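You operate a simulated robot arm through the tools that you are given. There is no shell and no other tool. Be economical: measure what you need, move in short steps, check, and stop when the job is done.

The job below is to be done with a simulated two-armed robot. You get a single attempt, and the scene is never put back.

JOB
Put two of the red tags from the tag rack on the white panel. Then pull the lower chest drawer open. Keep to this order.

Only the result counts: the job must be done as asked and must still hold three seconds after the hand-in. Knocking over, shifting, dropping, spilling or breaking anything else fails it.

ROBOT AND FRAMES
Two 7-joint arms with two-finger parallel grippers on one trunk, on a base that drives. Base frame: it is fixed to the floor where the robot stands at the start and does not move with it; the origin is under the middle of the robot, x ahead of it, y to its left, z up. Lengths are in m, angles in rad, forces in N, time in s.
The left shoulder is at the start at [0.02, 0.138, 1.475], the right one opposite. Places, roughly: lower chest drawer [8.5, -3.7, 0.4]. Payload 1.57 kg a hand.
Tool frame (each hand has its own): the origin (TCP) lies between the finger pads and is the grasp point; the fingertips stand 0.03 m ahead of it; z points along the fingers, y is the line along which they close. The gripper opens to 0.08 m. The fingers are 0.017 m wide and 0.012 m thick; the gripper's body (0.04 by 0.082 m) begins 0.08 m behind the TCP.
Orientation is told as [roll, pitch, yaw] about the base's x, y, z axes, in that order, counted from this pose: with the fingers straight down and closing along the base's y, the tool's x points along the base's -x, its y along +y and its z along -z.

CONTROLS
- The arms move only by the tool nudge_tool. It takes "left_rows", "right_rows" or both (then of equal length, played together; a hand with none holds still); each is a list of rows, each an object of numbers (a shift or turn left out is 0, a gripper value left out holds the last): "tx", "ty", "tz": the shift along the base's x, y, z in m; "wx", "wy", "wz": the turn, a rotation vector about the base's x, y, z in rad; "grip": the gripper command, from -1 (shut) to 1 (fully open), values between in proportion. In form: [{"tx": .., "ty": .., "tz": .., "wx": .., "wy": .., "wz": .., "grip": ..}, ...]. A call has 1 to 20 rows; each row shifts and turns the commanded pose from where the row before left it. Rows are played at 5 a second. More than 0.05 m and 0.15 rad between two rows, or a gripper value outside its range, and nothing of the call is played. Where a pose cannot be reached the arm comes as near as it can. A force on the tool above 40 N (or 10 N above the force at the start of the call, whichever is more), or a blocked arm, ends the call early, and 0.2 s more pass. The fingers move at their own pace (about 0.045 m/s each) and stop on an object; they squeeze with about 34 N. The grip force told is the motor's: it shows also when the fingers shut on nothing. Time passes only in rows, and 0.2 s behind the last, so rows that do not move let the fingers close. The reply holds the time, the measured pose of the TCP, the force on the tool along the base axes, the opening and the grip force, in the units named above and with some noise, with the torque about the TCP (base axes, N m) and any sound that the robot's microphone picked up.
- Cameras (640 x 400 px; columns grow to the right, rows downward): "scene" is now at [0.1629, 0.0011, 1.3289]; the picture's right is [-0.04, -1.00, 0.00], its down [-0.83, 0.03, -0.56] and it looks along [0.56, -0.02, -0.83] (base axes); focal length 250 px, centre (320, 200). "left" rides on the left gripper at [0.072, 0.007, -0.122] in its tool frame; the picture's right is [-0.09, 1.00, 0.00], its down [-0.84, -0.08, -0.54] and it looks along [-0.54, -0.05, 0.84] (tool axes); focal length 238 px, centre (320, 200). "right" rides on the right gripper at [0.072, -0.007, -0.122] in its tool frame; the picture's right is [0.09, 1.00, 0.00], its down [-0.84, 0.08, -0.54] and it looks along [-0.54, 0.05, 0.84] (tool axes); focal length 238 px, centre (320, 200).
- camera(camera): a new picture of that camera. It takes no simulated time.
- slide_trunk(by): slides the trunk up (or, below 0, down) by that many m; the arms and the scene camera ride with it, the base frame stays. It gives what a move gives, with no picture.
- base_move(legs): drives the robot by 1 to 6 legs, each [ahead, left, turn to the left] in m, m and rad, along the robot's own axes; the way and the turn of a leg run together, so that a leg with both is an arc; at most 1.5 m and 3.142 rad a leg. The arms and the cameras ride along, it lands a little off, and it stops where it bumps. It gives what a move gives.
- pan_tilt(pan, tilt): turns the head with the scene camera to pan (to the left, within 1.047 rad either way) and tilt (down, from -0.506 to 1.204), counted from straight ahead of the robot. It gives what a move gives.
- probe_pixels(camera, pixels): there is no depth. For up to 12 entries [column, row, z] of the newest picture of that camera ("zoom" is the newest enlarged one), the place [x, y] in the base frame at which the ray of that pixel passes the height z, good to about 0.002 m, but the place of the scene camera against the robot may be out by one fixed shift of up to 0.012 m in any direction. It takes no simulated time.
- close_up(camera, box): a new picture of the part [left, top, right, bottom] of that camera's present view, enlarged. It takes no simulated time.
- sign_off(): hands the job in; it is judged then, once.

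Go step by step. Measure first, check grasps and placings, and put right what went wrong. The budget is 110 turns and 92 pictures, counting those below and the enlarged ones. Unless the task says otherwise, let go and move clear before handing in, and close with one line.

The tools are called after "Request:" as a command line: name --argument value ..., lists and objects as JSON in quotes. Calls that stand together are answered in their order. nudge_tool: Moves the arms, as the interface text tells. Its arguments: {"type":"object","properties":{"left_rows":{"type":"array","items":{"type":"object","properties":{"tx":{"type":"number"},"ty":{"type":"number"},"tz":{"type":"number"},"wx":{"type":"number"},"wy":{"type":"number"},"wz":{"type":"number"},"grip":{"type":"number"}}}},"right_rows":{"type":"array","items":{"type":"object","properties":{"tx":{"type":"number"},"ty":{"type":"number"},"tz":{"type":"number"},"wx":{"type":"number"},"wy":{"type":"number"},"wz":{"type":"number"},"grip":{"type":"number"}}}}},"required":[]} The other tools are called the same way: slide_trunk (by) slides the trunk up or down; base_move (legs) drives the base; pan_tilt (pan, tilt) turns the head that bears the scene camera; camera (camera) takes a picture; probe_pixels (camera, pixels) gives the place at which the rays of pixels pass given heights; close_up (camera, box) takes an enlarged picture of a part of a camera's view; sign_off () hands the job in.

At the start:

```text
t: 0.0
left_tool_pos: [0.2853, 0.0776, 1.1128]
left_tcp_rot: [-0.001, -0.001, -0.001]
left_ft_force: [-1.0, -0.6, -0.2]
left_torque: [-0.02, -0.02, 0.01]
left_opening: 0.08
left_grasp_force: 0.1
right_tool_pos: [0.2478, -0.1594, 1.0478]
right_tcp_rot: [-0.001, 0.0, -0.001]
right_ft_force: [-0.3, -0.1, 0.2]
right_torque: [-0.01, 0.02, -0.03]
right_opening: 0.0802
right_grasp_force: 0.1
trunk travel left (down, up): [-0.85, 0.39]
robot x, y, heading: [0.003, 0.0013, -0.0]
head pan, tilt: [-0.042, 0.983]
```

scene: 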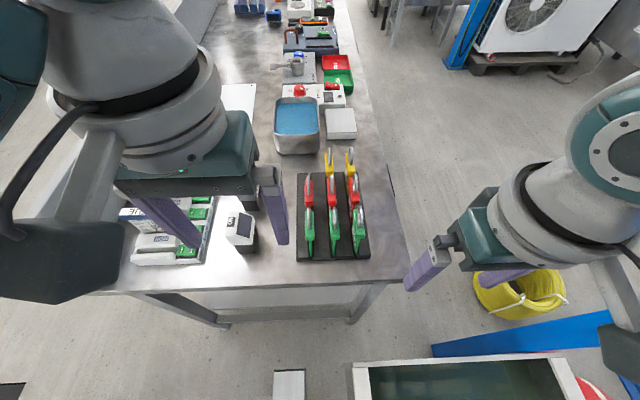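
right: 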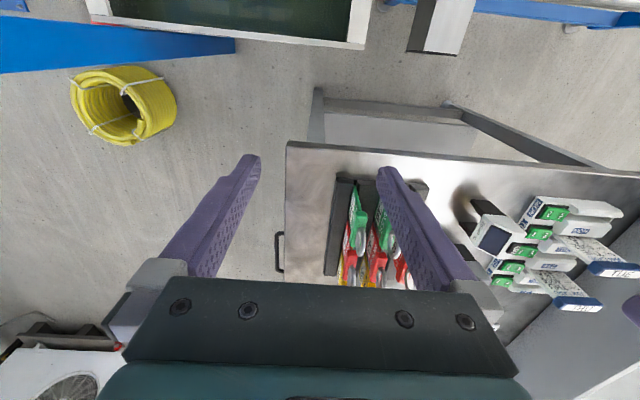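
left: 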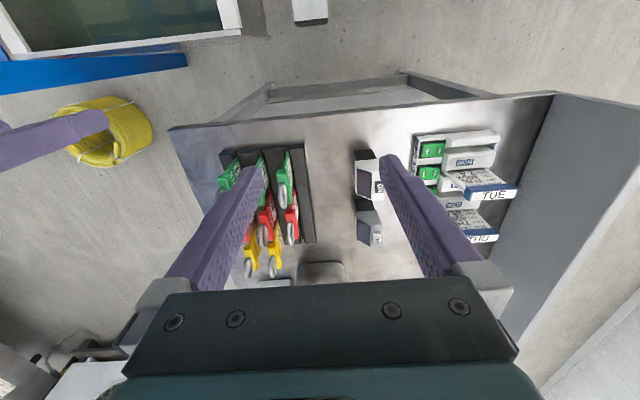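

The rack with red tags is near (333,215) in the scene view, and the white panel may be the sheet near (240,97). I'll take enlarged views to check.

Request:
close_up --camera "scene" --box '[260, 130, 420, 270]'

Request:
close_up --camera "scene" --box '[180, 0, 420, 150]'

Request:
probe_pixels --camera "scene" --pixels '[[298, 260, 0.8], [370, 258, 0.8], [357, 172, 0.8], [410, 285, 0.8], [240, 90, 0.8], [110, 293, 0.8]]'

```text
2.86 times, centred on (340, 200) of scene
```

zoom: 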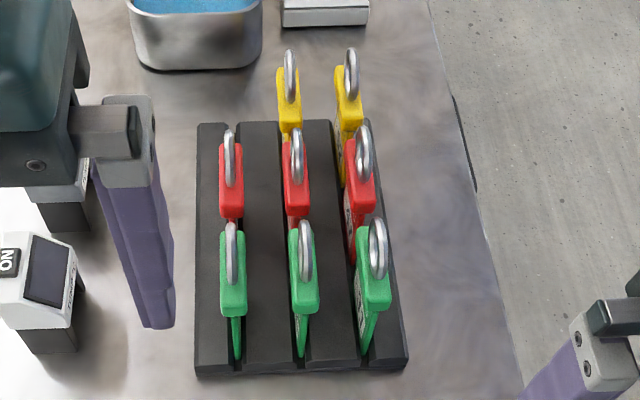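

```text
2.67 times, centred on (300, 75) of scene
```

zoom: 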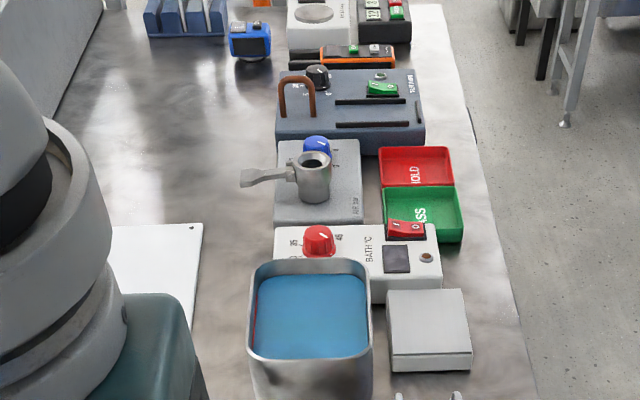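

```text
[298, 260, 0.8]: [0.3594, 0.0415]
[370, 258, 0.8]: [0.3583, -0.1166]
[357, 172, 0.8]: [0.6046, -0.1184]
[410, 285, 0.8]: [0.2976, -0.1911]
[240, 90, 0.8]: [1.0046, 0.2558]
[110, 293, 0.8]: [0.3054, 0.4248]
```

The white sheet with a pin at its corner, around (228,97), is mostly hidden by the left arm. I'll pan the head to see more of it.

Request:
pan_tilt --pan 0.5 --tilt 0.5

Request:
camera --camera "scene"

Request:
pan_tilt --pan -0.5 --tilt 0.45

Request:
camera --camera "scene"

```text
t: 1.0
left_tool_pos: [0.2854, 0.0774, 1.1127]
left_tcp_rot: [0.0, -0.001, -0.001]
left_ft_force: [-0.4, 0.4, 0.2]
left_torque: [0.04, -0.06, 0.01]
left_opening: 0.0799
left_grasp_force: 0.2
right_tool_pos: [0.2478, -0.1596, 1.0485]
right_tcp_rot: [-0.001, -0.002, 0.0]
right_ft_force: [-0.1, -0.7, 0.3]
right_torque: [-0.05, -0.02, 0.01]
right_opening: 0.08
right_grasp_force: 0.2
trunk travel left (down, up): [-0.85, 0.39]
robot x, y, heading: [0.0018, -0.003, 0.002]
head pan, tilt: [0.499, 0.499]
```

```text
86 pictures are left
```

scene: 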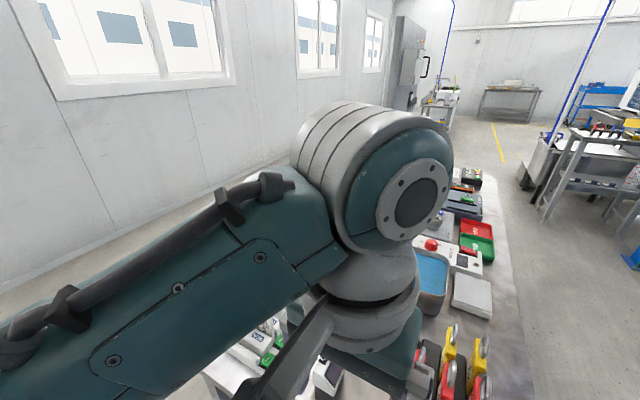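

```text
t: 2.2
left_tool_pos: [0.2848, 0.0765, 1.1129]
left_tcp_rot: [0.0, 0.0, -0.001]
left_ft_force: [-0.6, 0.5, 0.2]
left_torque: [0.0, 0.0, 0.01]
left_opening: 0.0799
left_grasp_force: 0.1
right_tool_pos: [0.2471, -0.1599, 1.0482]
right_tcp_rot: [0.0, 0.0, 0.0]
right_ft_force: [-0.2, -0.2, 0.5]
right_torque: [0.03, 0.02, 0.01]
right_opening: 0.08
right_grasp_force: 0.1
trunk travel left (down, up): [-0.85, 0.39]
robot x, y, heading: [0.0005, 0.0018, 0.0]
head pan, tilt: [-0.499, 0.45]
```

```text
85 pictures are left
```

scene: 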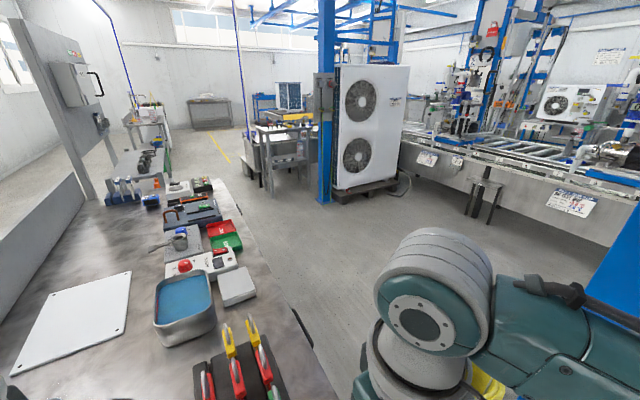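

The white panel lies flat on the table with four corners in view, near (60,292), (130,271), (115,335) and (12,377). I'll probe those and take an enlarged view.

Request:
probe_pixels --camera "scene" --pixels '[[58, 292, 0.8], [130, 271, 0.8], [122, 334, 0.8], [12, 377, 0.8], [232, 396, 0.85], [240, 358, 0.85], [90, 320, 0.8]]'

Request:
close_up --camera "scene" --box '[0, 240, 300, 400]'

Request:
close_up --camera "right" --box '[270, 130, 470, 300]'

```text
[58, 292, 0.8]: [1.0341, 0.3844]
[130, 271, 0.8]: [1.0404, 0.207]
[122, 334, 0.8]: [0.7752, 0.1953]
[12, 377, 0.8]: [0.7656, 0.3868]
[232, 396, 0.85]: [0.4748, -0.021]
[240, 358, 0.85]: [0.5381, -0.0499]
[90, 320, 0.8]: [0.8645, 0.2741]
```

```text
2.13 times, centred on (150, 320) of scene
```

zoom: 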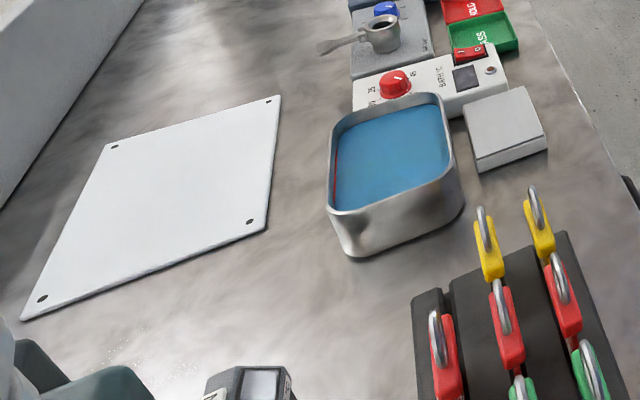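

```text
2.35 times, centred on (370, 215) of right
```

zoom: 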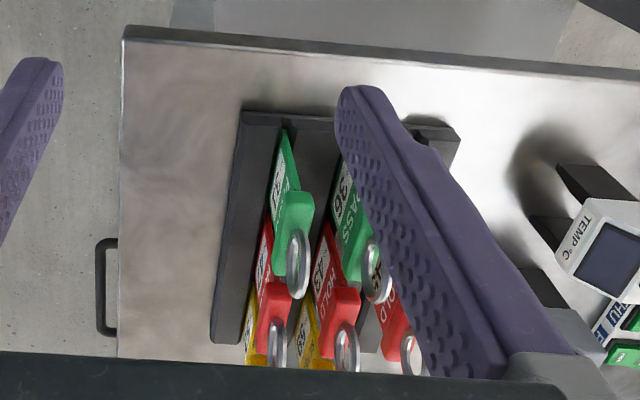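

The panel spans about x 0.77–1.04, y 0.20–0.385. The grey box near (290,385) in the first view may be part of the robot's base, so I'll look straight down to find out how close I can drive.

Request:
pan_tilt --pan 0.0 --tilt 1.204

Request:
camera --camera "scene"

Request:
probe_pixels --camera "scene" --pixels '[[400, 200, 0.8], [300, 190, 0.8], [300, 150, 0.8], [320, 350, 0.0], [320, 350, 0.3]]'

Request:
pan_tilt --pan -1.047 --tilt 0.8

Request:
camera --camera "scene"

```text
t: 3.3
left_tool_pos: [0.2849, 0.0779, 1.1116]
left_tcp_rot: [0.001, 0.0, 0.0]
left_ft_force: [0.1, 0.0, -1.0]
left_torque: [0.01, -0.04, 0.01]
left_opening: 0.0801
left_grasp_force: 0.0
right_tool_pos: [0.2481, -0.1599, 1.0482]
right_tcp_rot: [-0.001, 0.0, -0.001]
right_ft_force: [0.4, -0.7, 0.4]
right_torque: [-0.01, 0.02, 0.03]
right_opening: 0.0798
right_grasp_force: 0.0
trunk travel left (down, up): [-0.85, 0.39]
robot x, y, heading: [0.0011, -0.002, -0.001]
head pan, tilt: [0.0, 1.201]
```

```text
82 pictures are left
```

scene: 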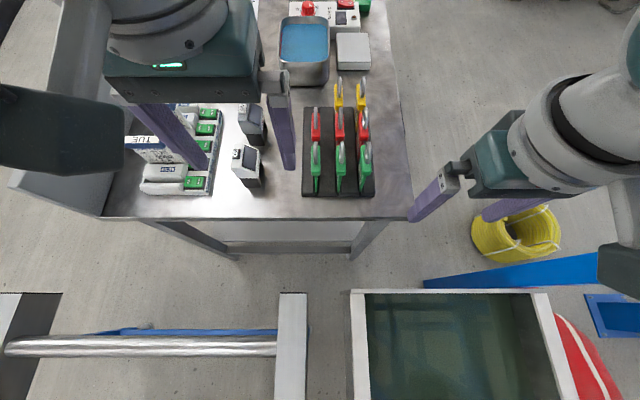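

```text
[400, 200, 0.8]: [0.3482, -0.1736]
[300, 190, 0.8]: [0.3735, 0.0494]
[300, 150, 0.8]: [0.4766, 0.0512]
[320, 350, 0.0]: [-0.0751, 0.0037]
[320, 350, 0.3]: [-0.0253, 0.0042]
```

```text
t: 4.6
left_tool_pos: [0.284, 0.0779, 1.1137]
left_tcp_rot: [0.0, -0.001, -0.001]
left_ft_force: [0.7, 0.4, 0.4]
left_torque: [-0.01, 0.02, -0.01]
left_opening: 0.08
left_grasp_force: 0.2
right_tool_pos: [0.2483, -0.1598, 1.0481]
right_tcp_rot: [0.001, 0.0, 0.0]
right_ft_force: [0.0, 0.5, -0.4]
right_torque: [0.02, -0.02, 0.01]
right_opening: 0.0801
right_grasp_force: 0.1
trunk travel left (down, up): [-0.85, 0.39]
robot x, y, heading: [-0.0013, -0.001, 0.001]
head pan, tilt: [-1.047, 0.799]
```

```text
81 pictures are left
```

scene: 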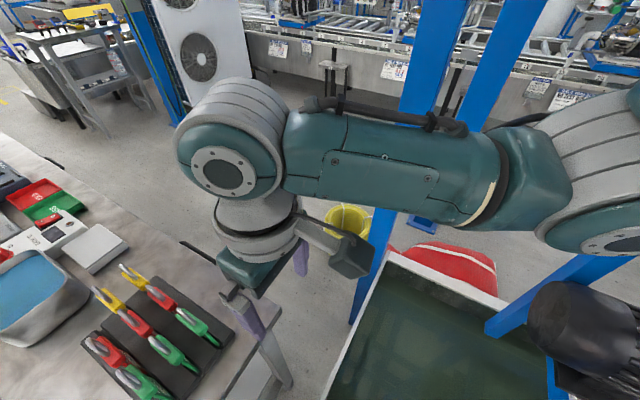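

The base isn't visible from here, so I'll find the table height by parallax: lower the trunk by 0.15 and re-probe the same features.

Request:
pan_tilt --pan 0.0 --tilt 1.0

Request:
close_up --camera "scene" --box '[270, 120, 430, 220]'

Request:
slide_trunk --by -0.15

Request:
camera --camera "scene"

```text
t: 5.9
left_tool_pos: [0.2835, 0.077, 1.1125]
left_tcp_rot: [0.001, 0.001, 0.001]
left_ft_force: [0.2, 1.4, 0.3]
left_torque: [0.01, 0.0, -0.06]
left_opening: 0.0798
left_grasp_force: 0.0
right_tool_pos: [0.2469, -0.1593, 1.049]
right_tcp_rot: [-0.002, -0.001, -0.001]
right_ft_force: [0.3, 0.3, -0.6]
right_torque: [0.0, -0.01, -0.01]
right_opening: 0.0799
right_grasp_force: 0.1
trunk travel left (down, up): [-0.85, 0.39]
robot x, y, heading: [-0.0029, -0.0006, 0.002]
head pan, tilt: [0.0, 1.0]
```

```text
4.00 times, centred on (350, 170) of scene
```

zoom: 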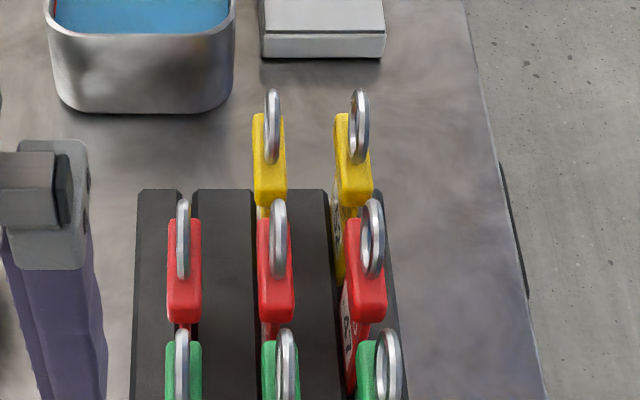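

```text
t: 7.7
left_tool_pos: [0.2847, 0.0768, 0.9625]
left_tcp_rot: [0.001, -0.001, 0.001]
left_ft_force: [-1.0, -0.9, 0.6]
left_torque: [0.01, -0.02, -0.02]
left_opening: 0.0801
left_grasp_force: 0.0
right_tool_pos: [0.2473, -0.1589, 0.8976]
right_tcp_rot: [0.0, 0.0, 0.0]
right_ft_force: [0.0, 0.5, 0.3]
right_torque: [0.01, 0.01, 0.01]
right_opening: 0.08
right_grasp_force: 0.1
trunk travel left (down, up): [-0.7, 0.54]
robot x, y, heading: [0.0006, -0.0003, 0.002]
head pan, tilt: [0.0, 1.0]
```

```text
79 pictures are left
```

scene: 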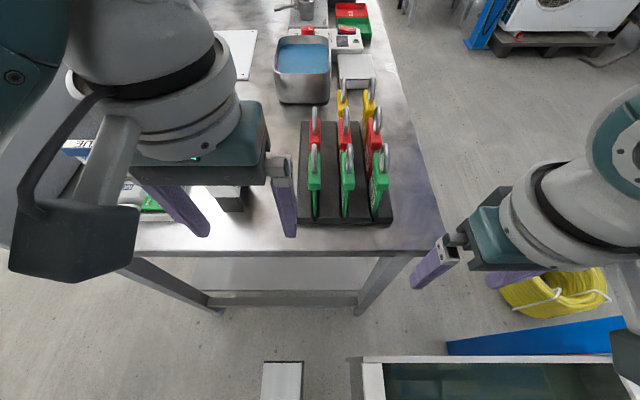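

I'll probe the old zoom picture first (grey box bottom corners, red tag ring tops at (183,199), (278,199) and (372,199)), then match them in the new one.

Request:
probe_pixels --camera "zoom" --pixels '[[262, 57, 0.75], [262, 57, 0.8], [262, 57, 0.85], [383, 58, 0.8], [183, 199, 0.8], [183, 199, 0.9], [278, 199, 0.8], [278, 199, 0.9], [372, 199, 0.8], [372, 199, 0.9], [545, 400, 0.8], [138, 190, 0.8]]'

Request:
close_up --camera "scene" --box '[290, 60, 450, 160]'

```text
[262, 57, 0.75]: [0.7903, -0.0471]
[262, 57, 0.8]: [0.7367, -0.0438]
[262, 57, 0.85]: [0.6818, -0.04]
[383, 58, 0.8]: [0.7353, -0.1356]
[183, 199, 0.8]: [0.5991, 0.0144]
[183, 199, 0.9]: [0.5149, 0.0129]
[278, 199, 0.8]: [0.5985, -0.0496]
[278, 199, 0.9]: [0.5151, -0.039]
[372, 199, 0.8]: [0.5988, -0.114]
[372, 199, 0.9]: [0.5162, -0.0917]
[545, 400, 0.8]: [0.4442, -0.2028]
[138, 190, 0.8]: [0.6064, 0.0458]
```

```text
4.00 times, centred on (370, 110) of scene
```

zoom: 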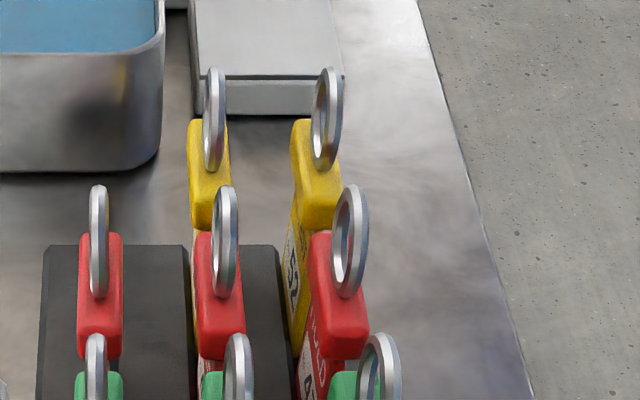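

Request:
probe_pixels --camera "zoom" --pixels '[[195, 113, 0.75], [195, 113, 0.8], [195, 113, 0.85], [98, 187, 0.8], [98, 187, 0.9], [98, 187, 0.95], [225, 187, 0.9], [352, 187, 0.9], [44, 246, 0.8], [44, 246, 0.85], [100, 355, 0.85], [100, 236, 0.9]]'

```text
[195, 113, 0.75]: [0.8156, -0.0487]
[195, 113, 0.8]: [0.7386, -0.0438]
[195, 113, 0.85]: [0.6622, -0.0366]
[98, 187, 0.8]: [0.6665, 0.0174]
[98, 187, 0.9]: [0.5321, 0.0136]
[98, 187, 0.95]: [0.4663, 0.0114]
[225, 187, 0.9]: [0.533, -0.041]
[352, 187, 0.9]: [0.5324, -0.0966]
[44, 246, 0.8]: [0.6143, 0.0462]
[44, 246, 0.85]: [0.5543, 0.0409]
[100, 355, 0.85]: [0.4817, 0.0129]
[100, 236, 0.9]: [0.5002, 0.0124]
```

By parallax, the table is at z≈0.80. The red tag rings top out at z≈0.935 at x≈0.485, with y≈0.012, −0.036 and −0.085. I'll raise the hands and lower the trunk to gain reach.

Request:
nudge_tool --left_rows '[{"tz": 0.05}, {"tz": 0.05}, {"tz": 0.05}, {"tz": 0.05}, {"grip": -0.1}]' --right_rows '[{"tz": 0.05}, {"tz": 0.05}, {"tz": 0.05}, {"tz": 0.05}, {"tx": -0.02}]'

Request:
slide_trunk --by -0.2

Request:
camera --camera "scene"

```text
t: 8.9
left_tool_pos: [0.2832, 0.0761, 1.1647]
left_tcp_rot: [0.002, 0.0, 0.002]
left_ft_force: [0.4, -0.5, 0.0]
left_torque: [0.01, 0.02, 0.01]
left_opening: 0.0463
left_grasp_force: 0.4
right_tool_pos: [0.2248, -0.1592, 1.0976]
right_tcp_rot: [-0.002, 0.0, -0.001]
right_ft_force: [-0.8, 0.6, 0.0]
right_torque: [-0.02, -0.01, 0.0]
right_opening: 0.0801
right_grasp_force: 0.0
trunk travel left (down, up): [-0.7, 0.54]
robot x, y, heading: [0.0011, 0.0017, 0.002]
head pan, tilt: [0.0, 1.0]
```

```text
t: 11.1
left_tool_pos: [0.2828, 0.0753, 0.9653]
left_tcp_rot: [-0.001, -0.001, -0.001]
left_ft_force: [-0.6, 0.5, 0.1]
left_torque: [0.0, 0.02, 0.03]
left_opening: 0.036
left_grasp_force: 0.0
right_tool_pos: [0.2255, -0.159, 0.8968]
right_tcp_rot: [0.0, -0.001, 0.001]
right_ft_force: [-0.8, -0.5, 0.1]
right_torque: [0.0, 0.02, 0.03]
right_opening: 0.08
right_grasp_force: 0.1
trunk travel left (down, up): [-0.5, 0.74]
robot x, y, heading: [-0.001, 0.0007, -0.002]
head pan, tilt: [0.0, 1.0]
```

```text
77 pictures are left
```

scene: 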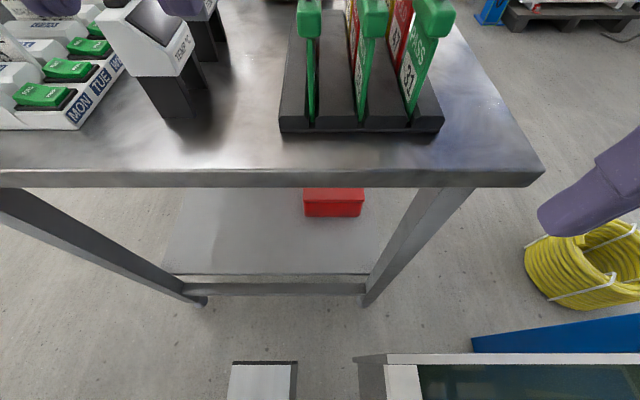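

Shoulder is now near 1.125. I'll raise the left hand to z 1.05, move it over the first red tag at (0.485, 0.012), then look.

Request:
nudge_tool --left_rows '[{"tz": 0.045}, {"tz": 0.045}, {"tx": 0.04, "ty": -0.013}, {"tx": 0.04, "ty": -0.013}, {"tx": 0.04, "ty": -0.013}, {"tx": 0.04, "ty": -0.013}, {"tx": 0.042, "ty": -0.012}, {}]'

Request:
pan_tilt --pan 0.0 --tilt 0.3

Request:
camera --camera "scene"

Request:
camera --camera "left"

```text
t: 12.5
left_tool_pos: [0.4086, 0.0166, 0.9949]
left_tcp_rot: [0.003, 0.117, -0.094]
left_ft_force: [0.1, 1.0, 0.2]
left_torque: [-0.04, 0.0, -0.01]
left_opening: 0.0363
left_grasp_force: 0.0
left hand out of reach, approached as far as the arm can: row 6, 7
right_tool_pos: [0.2243, -0.1592, 0.898]
right_tcp_rot: [0.001, 0.0, -0.001]
right_ft_force: [-0.7, -0.2, 0.2]
right_torque: [-0.02, -0.01, -0.02]
right_opening: 0.0801
right_grasp_force: 0.1
trunk travel left (down, up): [-0.5, 0.74]
robot x, y, heading: [-0.0017, 0.0019, -0.003]
head pan, tilt: [0.0, 1.0]
stopped in row 7 (left hand): the arm was blocked; the commanded pose is now the measured one
```

```text
t: 13.5
left_tool_pos: [0.4096, 0.0175, 0.9953]
left_tcp_rot: [0.002, 0.117, -0.09]
left_ft_force: [0.5, 0.5, -0.1]
left_torque: [0.03, 0.01, 0.02]
left_opening: 0.0359
left_grasp_force: 0.0
right_tool_pos: [0.2256, -0.1586, 0.8969]
right_tcp_rot: [0.001, -0.001, -0.001]
right_ft_force: [-0.2, 0.3, -0.8]
right_torque: [-0.01, -0.01, 0.0]
right_opening: 0.08
right_grasp_force: 0.1
trunk travel left (down, up): [-0.5, 0.74]
robot x, y, heading: [-0.0, 0.0017, 0.001]
head pan, tilt: [0.0, 0.3]
```

```text
76 pictures are left
```

scene: 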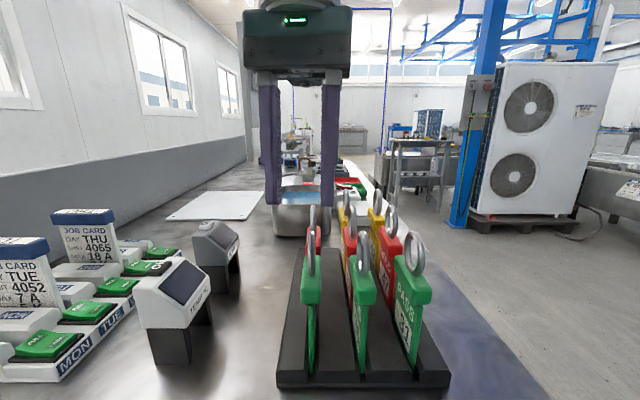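

```text
75 pictures are left
```

left: 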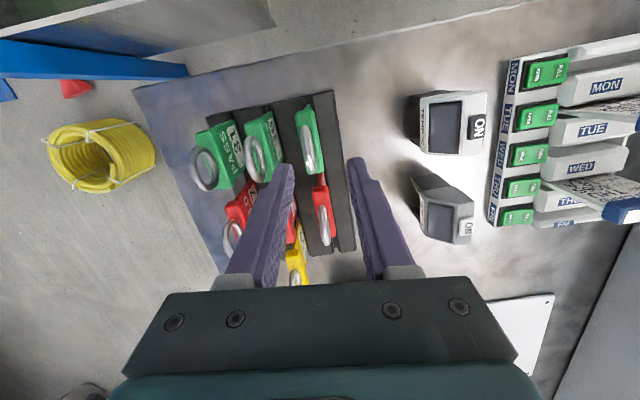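

Reach ends near x 0.41, so the base must go closer. I'll straighten the left hand, pull it back a little, then drive ahead 0.12.

Request:
nudge_tool --left_rows '[{"tx": -0.03, "wy": -0.06, "wz": 0.045}, {"tx": -0.03, "wy": -0.057, "wz": 0.045}, {"tz": 0.03}, {}]'

Request:
base_move --legs '[[0.12, 0, 0]]'

```text
t: 14.5
left_tool_pos: [0.3489, 0.0185, 1.0246]
left_tcp_rot: [0.007, 0.0, 0.0]
left_ft_force: [0.1, 0.2, -0.1]
left_torque: [-0.01, -0.03, 0.01]
left_opening: 0.0361
left_grasp_force: 0.0
right_tool_pos: [0.2255, -0.1587, 0.8981]
right_tcp_rot: [0.0, 0.0, -0.001]
right_ft_force: [-0.2, -0.1, -0.4]
right_torque: [-0.02, 0.01, -0.01]
right_opening: 0.08
right_grasp_force: 0.1
trunk travel left (down, up): [-0.5, 0.74]
robot x, y, heading: [0.0005, 0.0016, -0.005]
head pan, tilt: [0.0, 0.3]
```

```text
t: 15.8
left_tool_pos: [0.4684, 0.0168, 1.0238]
left_tcp_rot: [0.007, 0.0, -0.004]
left_ft_force: [-0.2, 0.2, -0.1]
left_torque: [0.01, -0.02, -0.01]
left_opening: 0.0362
left_grasp_force: 0.0
right_tool_pos: [0.3434, -0.1598, 0.8974]
right_tcp_rot: [0.001, -0.001, -0.004]
right_ft_force: [0.5, 0.0, -0.5]
right_torque: [0.03, 0.02, 0.0]
right_opening: 0.0802
right_grasp_force: 0.1
trunk travel left (down, up): [-0.5, 0.74]
robot x, y, heading: [0.119, 0.0003, -0.008]
head pan, tilt: [0.0, 0.3]
```

The drive was free of bumps. I'll look down to see whether the tray and box below stayed put, and look right to plan a station on the table's right side.

Request:
pan_tilt --pan 0.0 --tilt 1.204

Request:
camera --camera "scene"

Request:
camera --camera "right"

Request:
camera --camera "left"

```text
t: 17.0
left_tool_pos: [0.4693, 0.0149, 1.0229]
left_tcp_rot: [0.006, 0.0, -0.006]
left_ft_force: [-0.2, -0.2, 0.0]
left_torque: [-0.03, 0.0, -0.02]
left_opening: 0.036
left_grasp_force: 0.1
right_tool_pos: [0.3436, -0.1605, 0.8965]
right_tcp_rot: [0.001, -0.001, -0.002]
right_ft_force: [0.8, 0.7, -0.5]
right_torque: [-0.01, 0.02, 0.0]
right_opening: 0.0801
right_grasp_force: 0.1
trunk travel left (down, up): [-0.5, 0.74]
robot x, y, heading: [0.1192, -0.002, -0.004]
head pan, tilt: [0.0, 1.201]
```

```text
74 pictures are left
```

scene: 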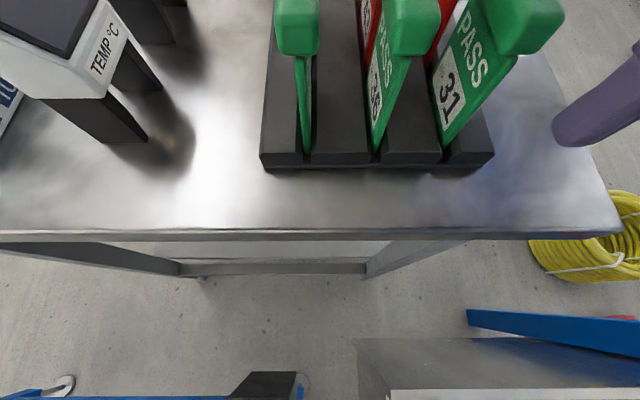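

```text
73 pictures are left
```

right: 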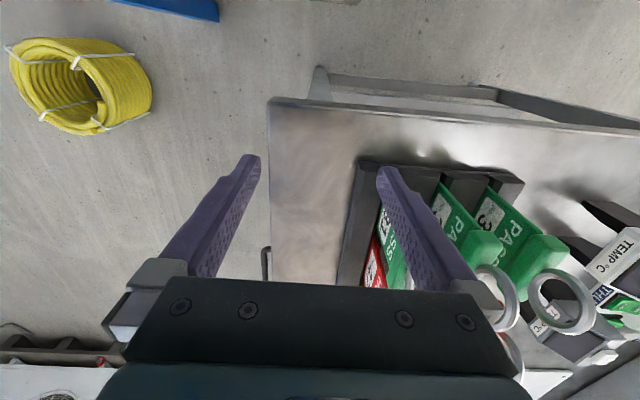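

```text
72 pictures are left
```

left: 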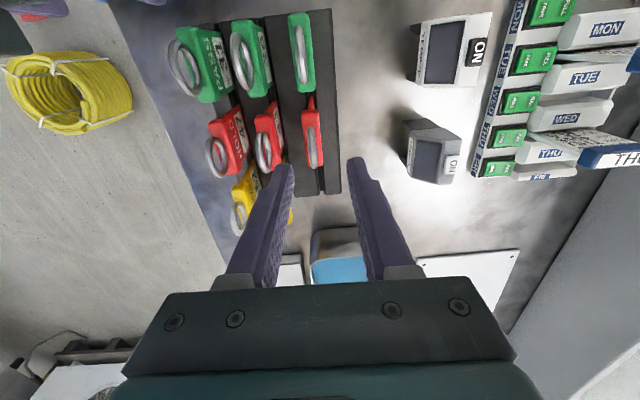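

The table stays clear at its right side, with the yellow coil near (600,240). I'll probe the coil and the edge handle, and lift the right hand.

Request:
probe_pixels --camera "scene" --pixels '[[533, 245, 0.0], [545, 270, 0.0], [620, 235, 0.8], [0, 237, 0.8]]'

Request:
probe_pixels --camera "right" --pixels '[[150, 90, 0.0], [85, 130, 0.0], [10, 60, 0.0], [70, 40, 0.0], [262, 250, 0.78], [270, 100, 0.8]]'

Request:
nudge_tool --left_rows '[{"tx": -0.04}, {"tx": -0.04}, {"tx": -0.04, "ty": 0.03}, {}]' --right_rows '[{"tz": 0.04}, {"tz": 0.04}, {"tz": 0.04}, {}]'

```text
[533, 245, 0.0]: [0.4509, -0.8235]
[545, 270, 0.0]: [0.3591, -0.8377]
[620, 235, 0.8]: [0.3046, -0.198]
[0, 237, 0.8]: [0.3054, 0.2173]
```

```text
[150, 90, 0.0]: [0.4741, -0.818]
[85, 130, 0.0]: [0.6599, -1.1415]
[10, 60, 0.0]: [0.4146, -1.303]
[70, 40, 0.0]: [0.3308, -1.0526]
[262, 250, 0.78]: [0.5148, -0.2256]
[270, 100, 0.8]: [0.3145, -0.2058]
```

```text
t: 17.8
left_tool_pos: [0.3479, 0.0431, 1.0124]
left_tcp_rot: [0.032, 0.048, -0.01]
left_ft_force: [-0.1, -0.4, 0.7]
left_torque: [0.01, -0.05, -0.01]
left_opening: 0.0362
left_grasp_force: 0.1
right_tool_pos: [0.3092, -0.1855, 0.9683]
right_tcp_rot: [-0.212, 0.237, -0.011]
right_ft_force: [0.5, 0.6, 0.2]
right_torque: [0.04, 0.02, -0.01]
right_opening: 0.0798
right_grasp_force: 0.0
trunk travel left (down, up): [-0.5, 0.74]
robot x, y, heading: [0.1187, -0.0017, -0.002]
head pan, tilt: [0.0, 1.201]
stopped in row 4 (right hand): the arm was blocked; the commanded pose is now the measured one
```

The right hand hit a joint limit near z 0.97, so I'll restore its orientation a little lower and farther out to the side.

Request:
nudge_tool --left_rows '[{"wx": -0.032, "wy": -0.048, "wz": 0.01}, {}, {}, {}]' --right_rows '[{"wx": 0.1, "wy": -0.11, "tx": 0.02, "tz": -0.02}, {"wx": 0.11, "wy": -0.12, "tx": 0.01, "tz": -0.02}, {}, {}]'

```text
refused: row 2 steps farther than a row can; nothing moved
```

Request:
nudge_tool --left_rows '[{"wx": -0.032, "wy": -0.048, "wz": 0.01}, {}, {}, {}]' --right_rows '[{"wx": 0.07, "wy": -0.08, "tx": 0.02, "tz": -0.02}, {"wx": 0.07, "wy": -0.08, "tx": 0.01, "tz": -0.02}, {"wx": 0.07, "wy": -0.077}, {}]'

```text
t: 18.8
left_tool_pos: [0.3463, 0.0435, 1.0068]
left_tcp_rot: [0.017, 0.022, -0.003]
left_ft_force: [-0.5, 0.2, 0.7]
left_torque: [0.0, 0.0, 0.02]
left_opening: 0.036
left_grasp_force: 0.1
right_tool_pos: [0.34, -0.1833, 0.9304]
right_tcp_rot: [0.0, -0.007, 0.016]
right_ft_force: [-0.8, -0.1, 0.1]
right_torque: [0.0, 0.01, 0.02]
right_opening: 0.0796
right_grasp_force: 0.1
trunk travel left (down, up): [-0.5, 0.74]
robot x, y, heading: [0.1171, -0.0025, -0.003]
head pan, tilt: [0.0, 1.201]
```

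Both hands are upright again. Now I'll back off and strafe right towards the table's right side.

Request:
base_move --legs '[[-0.16, 0, 0], [0, -0.5, 0]]'

Request:
pan_tilt --pan 0.0 --tilt 0.7

Request:
camera --camera "scene"

```text
t: 21.9
left_tool_pos: [0.13, -0.1505, 0.9997]
left_tcp_rot: [0.043, 0.054, 0.004]
left_ft_force: [-0.1, -0.4, 0.1]
left_torque: [-0.01, 0.01, 0.04]
left_opening: 0.0361
left_grasp_force: 0.1
right_tool_pos: [0.1252, -0.3777, 0.9164]
right_tcp_rot: [0.026, 0.021, 0.023]
right_ft_force: [0.4, 0.2, -0.1]
right_torque: [0.02, 0.0, 0.0]
right_opening: 0.0798
right_grasp_force: 0.0
trunk travel left (down, up): [-0.5, 0.74]
robot x, y, heading: [-0.073, -0.2191, 0.007]
head pan, tilt: [0.0, 1.201]
stopped in leg 2: the robot was blocked; the commanded pose is now the measured one
```

```text
t: 22.9
left_tool_pos: [0.1285, -0.1537, 1.0013]
left_tcp_rot: [0.04, 0.059, 0.008]
left_ft_force: [0.0, 0.6, 0.6]
left_torque: [0.0, -0.03, 0.01]
left_opening: 0.0358
left_grasp_force: 0.1
right_tool_pos: [0.1212, -0.3806, 0.9194]
right_tcp_rot: [0.022, 0.027, 0.026]
right_ft_force: [1.0, 0.4, 0.4]
right_torque: [-0.04, 0.02, -0.01]
right_opening: 0.08
right_grasp_force: 0.1
trunk travel left (down, up): [-0.5, 0.74]
robot x, y, heading: [-0.0648, -0.2164, 0.008]
head pan, tilt: [0.0, 0.7]
```

```text
71 pictures are left
```

scene: 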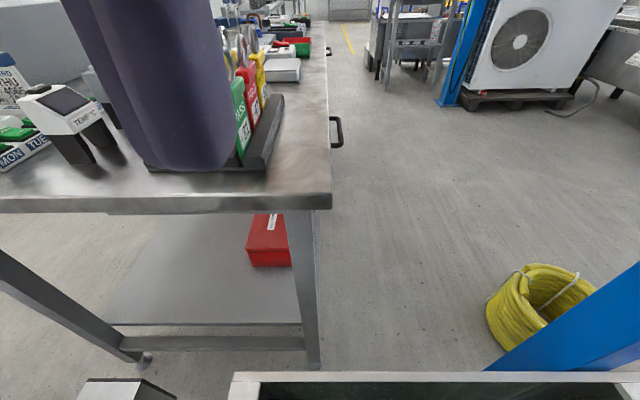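

The strafe was blocked at y≈−0.22. I'll look to the right to see what is in the way.

Request:
pan_tilt --pan -1.047 --tilt 0.9

Request:
camera --camera "scene"

Request:
camera --camera "right"

```text
t: 24.1
left_tool_pos: [0.1269, -0.1555, 1.0007]
left_tcp_rot: [0.037, 0.058, 0.006]
left_ft_force: [0.4, 0.1, 0.6]
left_torque: [0.02, -0.01, -0.02]
left_opening: 0.0359
left_grasp_force: 0.1
right_tool_pos: [0.122, -0.3815, 0.9196]
right_tcp_rot: [0.021, 0.028, 0.025]
right_ft_force: [-0.3, -0.1, 0.5]
right_torque: [-0.01, 0.01, -0.02]
right_opening: 0.0797
right_grasp_force: 0.0
trunk travel left (down, up): [-0.5, 0.74]
robot x, y, heading: [-0.0687, -0.2216, 0.005]
head pan, tilt: [-1.047, 0.901]
```

```text
70 pictures are left
```

scene: 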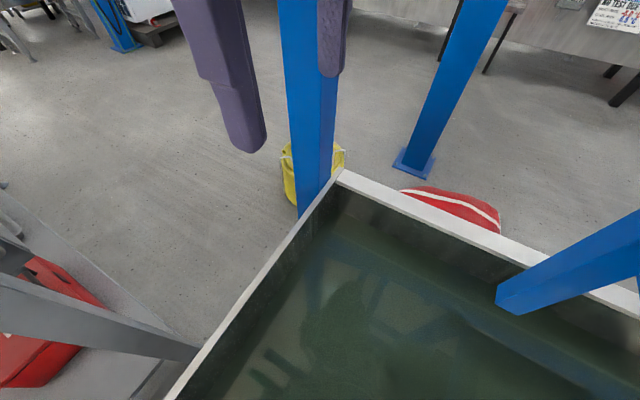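

```text
69 pictures are left
```

right: 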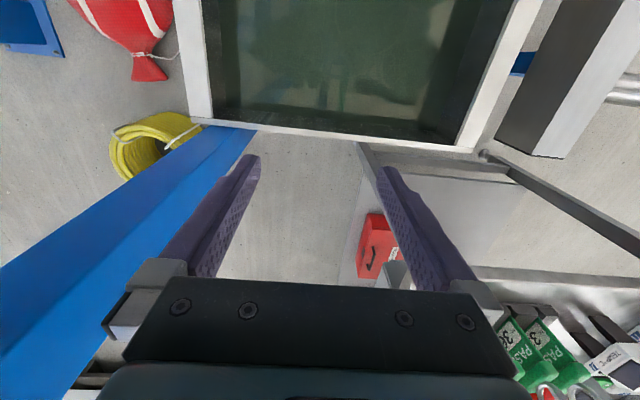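

A tank with blue posts stands at the right. I'll probe its corner at several heights to locate the post.

Request:
probe_pixels --camera "scene" --pixels '[[341, 171, 0.0], [341, 171, 0.3], [341, 171, 0.5], [170, 398, 0.3], [170, 398, 0.5], [410, 165, 0.0], [300, 208, 0.3], [300, 208, 0.0], [285, 60, 0.5]]'

Request:
probe_pixels --camera "right" --pixels '[[190, 120, 0.0], [190, 120, 0.3], [190, 120, 0.5], [470, 150, 0.3], [470, 150, 0.5], [258, 130, 0.3], [258, 130, 0.5]]'

```text
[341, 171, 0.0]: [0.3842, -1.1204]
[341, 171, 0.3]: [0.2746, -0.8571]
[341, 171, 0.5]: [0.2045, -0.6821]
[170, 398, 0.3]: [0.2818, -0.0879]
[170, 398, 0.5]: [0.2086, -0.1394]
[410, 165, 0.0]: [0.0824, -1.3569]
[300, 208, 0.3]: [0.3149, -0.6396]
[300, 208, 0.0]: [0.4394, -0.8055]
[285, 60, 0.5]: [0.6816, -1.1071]
```

```text
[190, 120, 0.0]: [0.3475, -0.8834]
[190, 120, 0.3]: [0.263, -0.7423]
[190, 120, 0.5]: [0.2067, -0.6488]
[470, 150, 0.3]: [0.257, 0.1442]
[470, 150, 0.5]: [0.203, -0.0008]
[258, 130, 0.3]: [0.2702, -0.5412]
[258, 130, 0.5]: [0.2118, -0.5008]
```

The tank corner is near (0.18,−0.61, z 0.58) with a post beside it, and the right elbow likely touched that post. I'll return to the start, turn to face +y, and pass the gap sideways.

Request:
base_move --legs '[[0.06, 0.22, 0], [0, 0, 1.563]]'

Request:
pan_tilt --pan -1.047 --tilt 0.7

Request:
camera --camera "scene"

```text
t: 29.7
left_tool_pos: [-0.0562, 0.2236, 1.0049]
left_tcp_rot: [0.017, 0.026, 1.575]
left_ft_force: [0.2, -0.3, 0.2]
left_torque: [-0.01, -0.06, -0.01]
left_opening: 0.0361
left_grasp_force: 0.1
right_tool_pos: [0.1714, 0.2206, 0.9292]
right_tcp_rot: [-0.001, -0.006, 1.597]
right_ft_force: [0.1, -1.3, 0.0]
right_torque: [-0.03, -0.01, 0.02]
right_opening: 0.0801
right_grasp_force: 0.1
trunk travel left (down, up): [-0.5, 0.74]
robot x, y, heading: [-0.0102, -0.0022, 1.575]
head pan, tilt: [-1.047, 0.901]
```

```text
t: 30.4
left_tool_pos: [-0.0571, 0.2242, 1.0053]
left_tcp_rot: [0.017, 0.027, 1.575]
left_ft_force: [-0.3, -0.6, 0.2]
left_torque: [0.03, 0.02, -0.04]
left_opening: 0.0361
left_grasp_force: 0.0
right_tool_pos: [0.1722, 0.2216, 0.9284]
right_tcp_rot: [0.0, -0.006, 1.597]
right_ft_force: [0.4, 0.3, 0.2]
right_torque: [0.04, -0.01, 0.02]
right_opening: 0.0799
right_grasp_force: 0.1
trunk travel left (down, up): [-0.5, 0.74]
robot x, y, heading: [-0.0092, -0.0003, 1.578]
head pan, tilt: [-1.047, 0.7]
```

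```text
68 pictures are left
```

scene: 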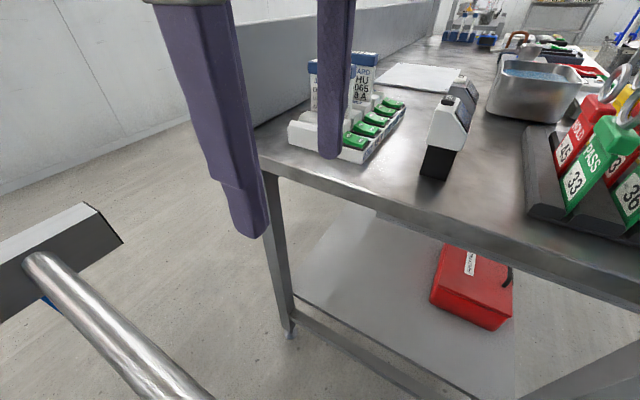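

The turn worked. Now back up to y≈−0.36 with the arms still facing +y.

Request:
base_move --legs '[[-0.2, -0.05, 0], [-0.17, 0, 0]]'

```text
t: 32.1
left_tool_pos: [0.0007, 0.0319, 1.0069]
left_tcp_rot: [0.011, 0.023, 1.585]
left_ft_force: [-1.5, 1.0, 0.8]
left_torque: [-0.12, -0.09, -0.03]
left_opening: 0.0364
left_grasp_force: 0.0
right_tool_pos: [0.2285, 0.0324, 0.9316]
right_tcp_rot: [-0.006, -0.01, 1.605]
right_ft_force: [-1.1, 0.5, -0.1]
right_torque: [-0.07, -0.18, -0.01]
right_opening: 0.0798
right_grasp_force: 0.0
trunk travel left (down, up): [-0.5, 0.74]
robot x, y, heading: [0.0443, -0.1946, 1.583]
head pan, tilt: [-1.047, 0.7]
stopped in leg 1: the robot was blocked; the commanded pose is now the measured one
```

Blocked again at y≈−0.195 with a different heading, so it is the base that bumps. I'll return to the start and face −y to view that structure properly.

Request:
base_move --legs '[[0.2, 0.04, 0], [0, 0, -3.14]]'

Request:
pan_tilt --pan 0.0 --tilt 0.6

Request:
camera --camera "scene"

Request:
pan_tilt --pan 0.0 --tilt 1.2

Request:
camera --camera "scene"

```text
t: 41.1
left_tool_pos: [0.041, -0.2244, 1.0047]
left_tcp_rot: [0.019, 0.028, -1.592]
left_ft_force: [0.8, 0.6, -0.3]
left_torque: [0.04, 0.0, -0.01]
left_opening: 0.036
left_grasp_force: 0.1
right_tool_pos: [-0.1874, -0.2159, 0.9286]
right_tcp_rot: [0.0, -0.006, -1.572]
right_ft_force: [-0.6, 0.6, 0.1]
right_torque: [0.01, 0.01, 0.03]
right_opening: 0.0802
right_grasp_force: 0.1
trunk travel left (down, up): [-0.5, 0.74]
robot x, y, heading: [0.001, 0.0015, -1.589]
head pan, tilt: [-1.047, 0.7]
```

```text
t: 42.4
left_tool_pos: [0.0411, -0.2258, 1.0053]
left_tcp_rot: [0.018, 0.026, -1.592]
left_ft_force: [0.6, 0.1, 0.1]
left_torque: [0.0, -0.06, -0.01]
left_opening: 0.0362
left_grasp_force: 0.1
right_tool_pos: [-0.1884, -0.2162, 0.9276]
right_tcp_rot: [0.0, -0.005, -1.572]
right_ft_force: [-0.5, -0.6, -0.7]
right_torque: [-0.02, -0.01, 0.03]
right_opening: 0.0801
right_grasp_force: 0.1
trunk travel left (down, up): [-0.5, 0.74]
robot x, y, heading: [0.0004, 0.0032, -1.589]
head pan, tilt: [0.0, 0.6]
```

```text
67 pictures are left
```

scene: 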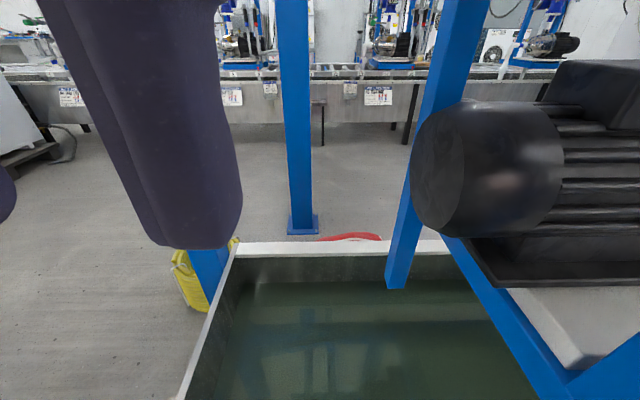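

```text
t: 43.4
left_tool_pos: [0.0418, -0.2255, 1.005]
left_tcp_rot: [0.018, 0.027, -1.591]
left_ft_force: [-0.3, -0.1, -0.2]
left_torque: [0.02, -0.02, 0.01]
left_opening: 0.0359
left_grasp_force: 0.1
right_tool_pos: [-0.1874, -0.2157, 0.9275]
right_tcp_rot: [0.0, -0.005, -1.572]
right_ft_force: [0.3, -0.4, 0.6]
right_torque: [-0.02, -0.02, 0.01]
right_opening: 0.0799
right_grasp_force: 0.2
trunk travel left (down, up): [-0.5, 0.74]
robot x, y, heading: [0.0011, 0.0007, -1.59]
head pan, tilt: [0.0, 1.201]
```

```text
66 pictures are left
```

scene: 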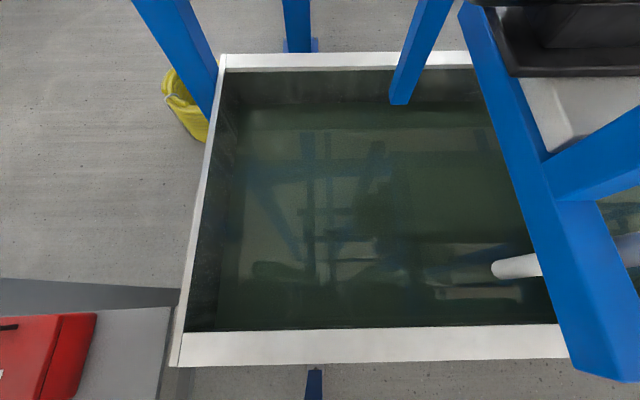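

The base seems to pass here, while the low elbows likely hit the motor and posts around (430,190). I'll raise the trunk for clearance, turn to a diagonal heading, and take the gap between the table corner (0.3,−0.2) and the post near (0.23,−0.6).

Request:
slide_trunk --by 0.35

Request:
base_move --legs '[[0, 0, 2.49]]'

```text
t: 46.8
left_tool_pos: [0.0417, -0.2261, 1.3552]
left_tcp_rot: [0.021, 0.027, -1.59]
left_ft_force: [-1.0, 0.2, 0.6]
left_torque: [-0.01, 0.01, 0.02]
left_opening: 0.0359
left_grasp_force: 0.1
right_tool_pos: [-0.1866, -0.2159, 1.279]
right_tcp_rot: [0.001, -0.004, -1.573]
right_ft_force: [-0.2, 0.3, 0.2]
right_torque: [0.02, 0.0, -0.03]
right_opening: 0.08
right_grasp_force: 0.1
trunk travel left (down, up): [-0.85, 0.39]
robot x, y, heading: [-0.0034, 0.0007, -1.593]
head pan, tilt: [0.0, 1.201]
```

```text
t: 53.1
left_tool_pos: [0.1021, 0.2104, 1.3563]
left_tcp_rot: [0.019, 0.025, 0.909]
left_ft_force: [0.6, 0.4, 0.1]
left_torque: [-0.02, 0.05, 0.01]
left_opening: 0.036
left_grasp_force: 0.0
right_tool_pos: [0.2804, 0.0655, 1.2788]
right_tcp_rot: [-0.001, -0.005, 0.929]
right_ft_force: [0.6, 1.0, -1.0]
right_torque: [0.03, -0.02, 0.0]
right_opening: 0.0799
right_grasp_force: 0.1
trunk travel left (down, up): [-0.85, 0.39]
robot x, y, heading: [-0.0013, -0.0017, 0.91]
head pan, tilt: [0.0, 1.201]
```

Heading is 0.91. Now step to (0.1,−0.15), then (0.265,−0.4).

Request:
base_move --legs '[[-0.057, -0.171, 0], [-0.096, -0.284, 0]]'

Request:
camera --camera "scene"

```text
t: 54.4
left_tool_pos: [0.1496, 0.1215, 1.3547]
left_tcp_rot: [0.024, 0.026, 0.851]
left_ft_force: [0.4, 0.4, 0.2]
left_torque: [0.0, -0.01, 0.01]
left_opening: 0.0359
left_grasp_force: 0.2
right_tool_pos: [0.3174, -0.0315, 1.2767]
right_tcp_rot: [0.007, -0.006, 0.865]
right_ft_force: [0.5, -0.7, -0.7]
right_torque: [0.0, 0.0, 0.03]
right_opening: 0.0804
right_grasp_force: 0.0
trunk travel left (down, up): [-0.85, 0.39]
robot x, y, heading: [0.0355, -0.0818, 0.85]
head pan, tilt: [0.0, 1.201]
stopped in leg 1: the robot was blocked; the commanded pose is now the measured one
```

```text
65 pictures are left
```

scene: 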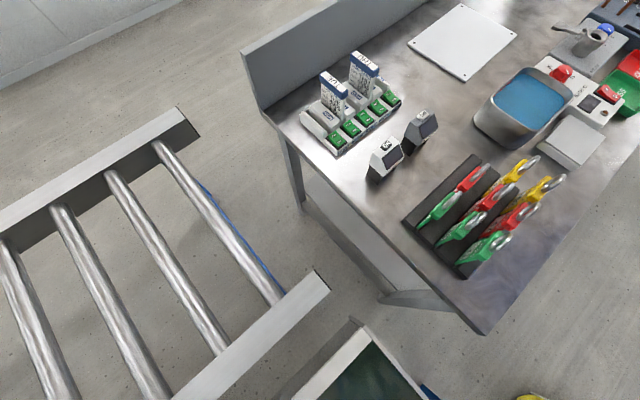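

Blocked at (0.036,−0.082): the rotated base seems to touch something low. I need an overview, so I'll return to the origin and look at the rear.

Request:
base_move --legs '[[0.04, 0.08, 0], [0, 0, 2.29]]'

Request:
pan_tilt --pan 0.0 --tilt 0.6

Request:
camera --camera "scene"

Request:
pan_tilt --pan 0.9 --tilt 0.5

Request:
camera --camera "scene"

```text
t: 61.0
left_tool_pos: [-0.2235, -0.0502, 1.3554]
left_tcp_rot: [0.016, 0.026, -3.112]
left_ft_force: [0.6, 0.1, 0.2]
left_torque: [-0.02, -0.01, 0.04]
left_opening: 0.0359
left_grasp_force: 0.1
right_tool_pos: [-0.2238, 0.1782, 1.2785]
right_tcp_rot: [0.003, -0.005, -3.091]
right_ft_force: [0.0, 0.7, 0.5]
right_torque: [0.04, -0.03, 0.0]
right_opening: 0.0799
right_grasp_force: 0.2
trunk travel left (down, up): [-0.85, 0.39]
robot x, y, heading: [0.0027, 0.0018, -3.112]
head pan, tilt: [0.0, 1.201]
```

```text
t: 62.0
left_tool_pos: [-0.2214, -0.0502, 1.3557]
left_tcp_rot: [0.017, 0.026, -3.113]
left_ft_force: [0.6, 0.7, 0.6]
left_torque: [-0.01, -0.03, 0.02]
left_opening: 0.0359
left_grasp_force: 0.1
right_tool_pos: [-0.2237, 0.1774, 1.2783]
right_tcp_rot: [0.0, -0.007, -3.091]
right_ft_force: [0.0, 0.3, -0.2]
right_torque: [-0.01, -0.01, -0.01]
right_opening: 0.0799
right_grasp_force: 0.0
trunk travel left (down, up): [-0.85, 0.39]
robot x, y, heading: [0.0041, -0.0003, -3.112]
head pan, tilt: [0.0, 0.6]
```

```text
64 pictures are left
```

scene: 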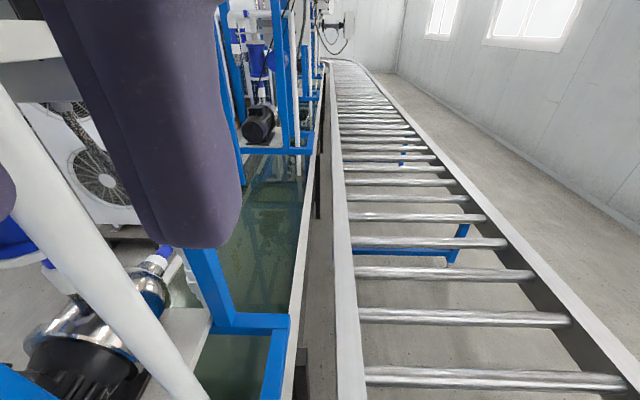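

```text
t: 63.2
left_tool_pos: [-0.2212, -0.0498, 1.356]
left_tcp_rot: [0.015, 0.028, -3.113]
left_ft_force: [0.8, -0.2, 0.1]
left_torque: [0.01, 0.02, -0.01]
left_opening: 0.036
left_grasp_force: 0.1
right_tool_pos: [-0.2233, 0.1784, 1.2777]
right_tcp_rot: [0.001, -0.005, -3.094]
right_ft_force: [0.4, -0.2, 0.4]
right_torque: [-0.01, 0.02, 0.02]
right_opening: 0.0798
right_grasp_force: 0.0
trunk travel left (down, up): [-0.85, 0.39]
robot x, y, heading: [0.0022, 0.0045, -3.113]
head pan, tilt: [0.901, 0.499]
```

```text
63 pictures are left
```

scene: 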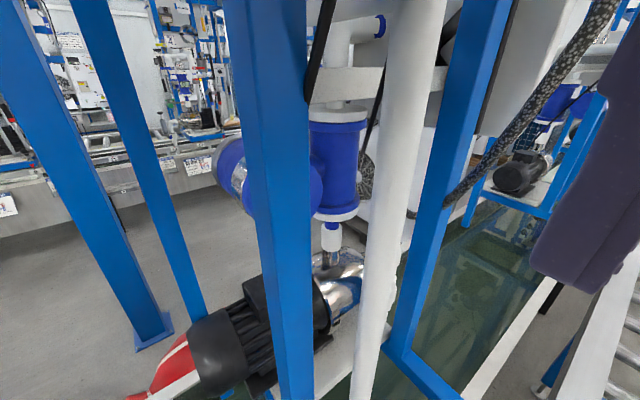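

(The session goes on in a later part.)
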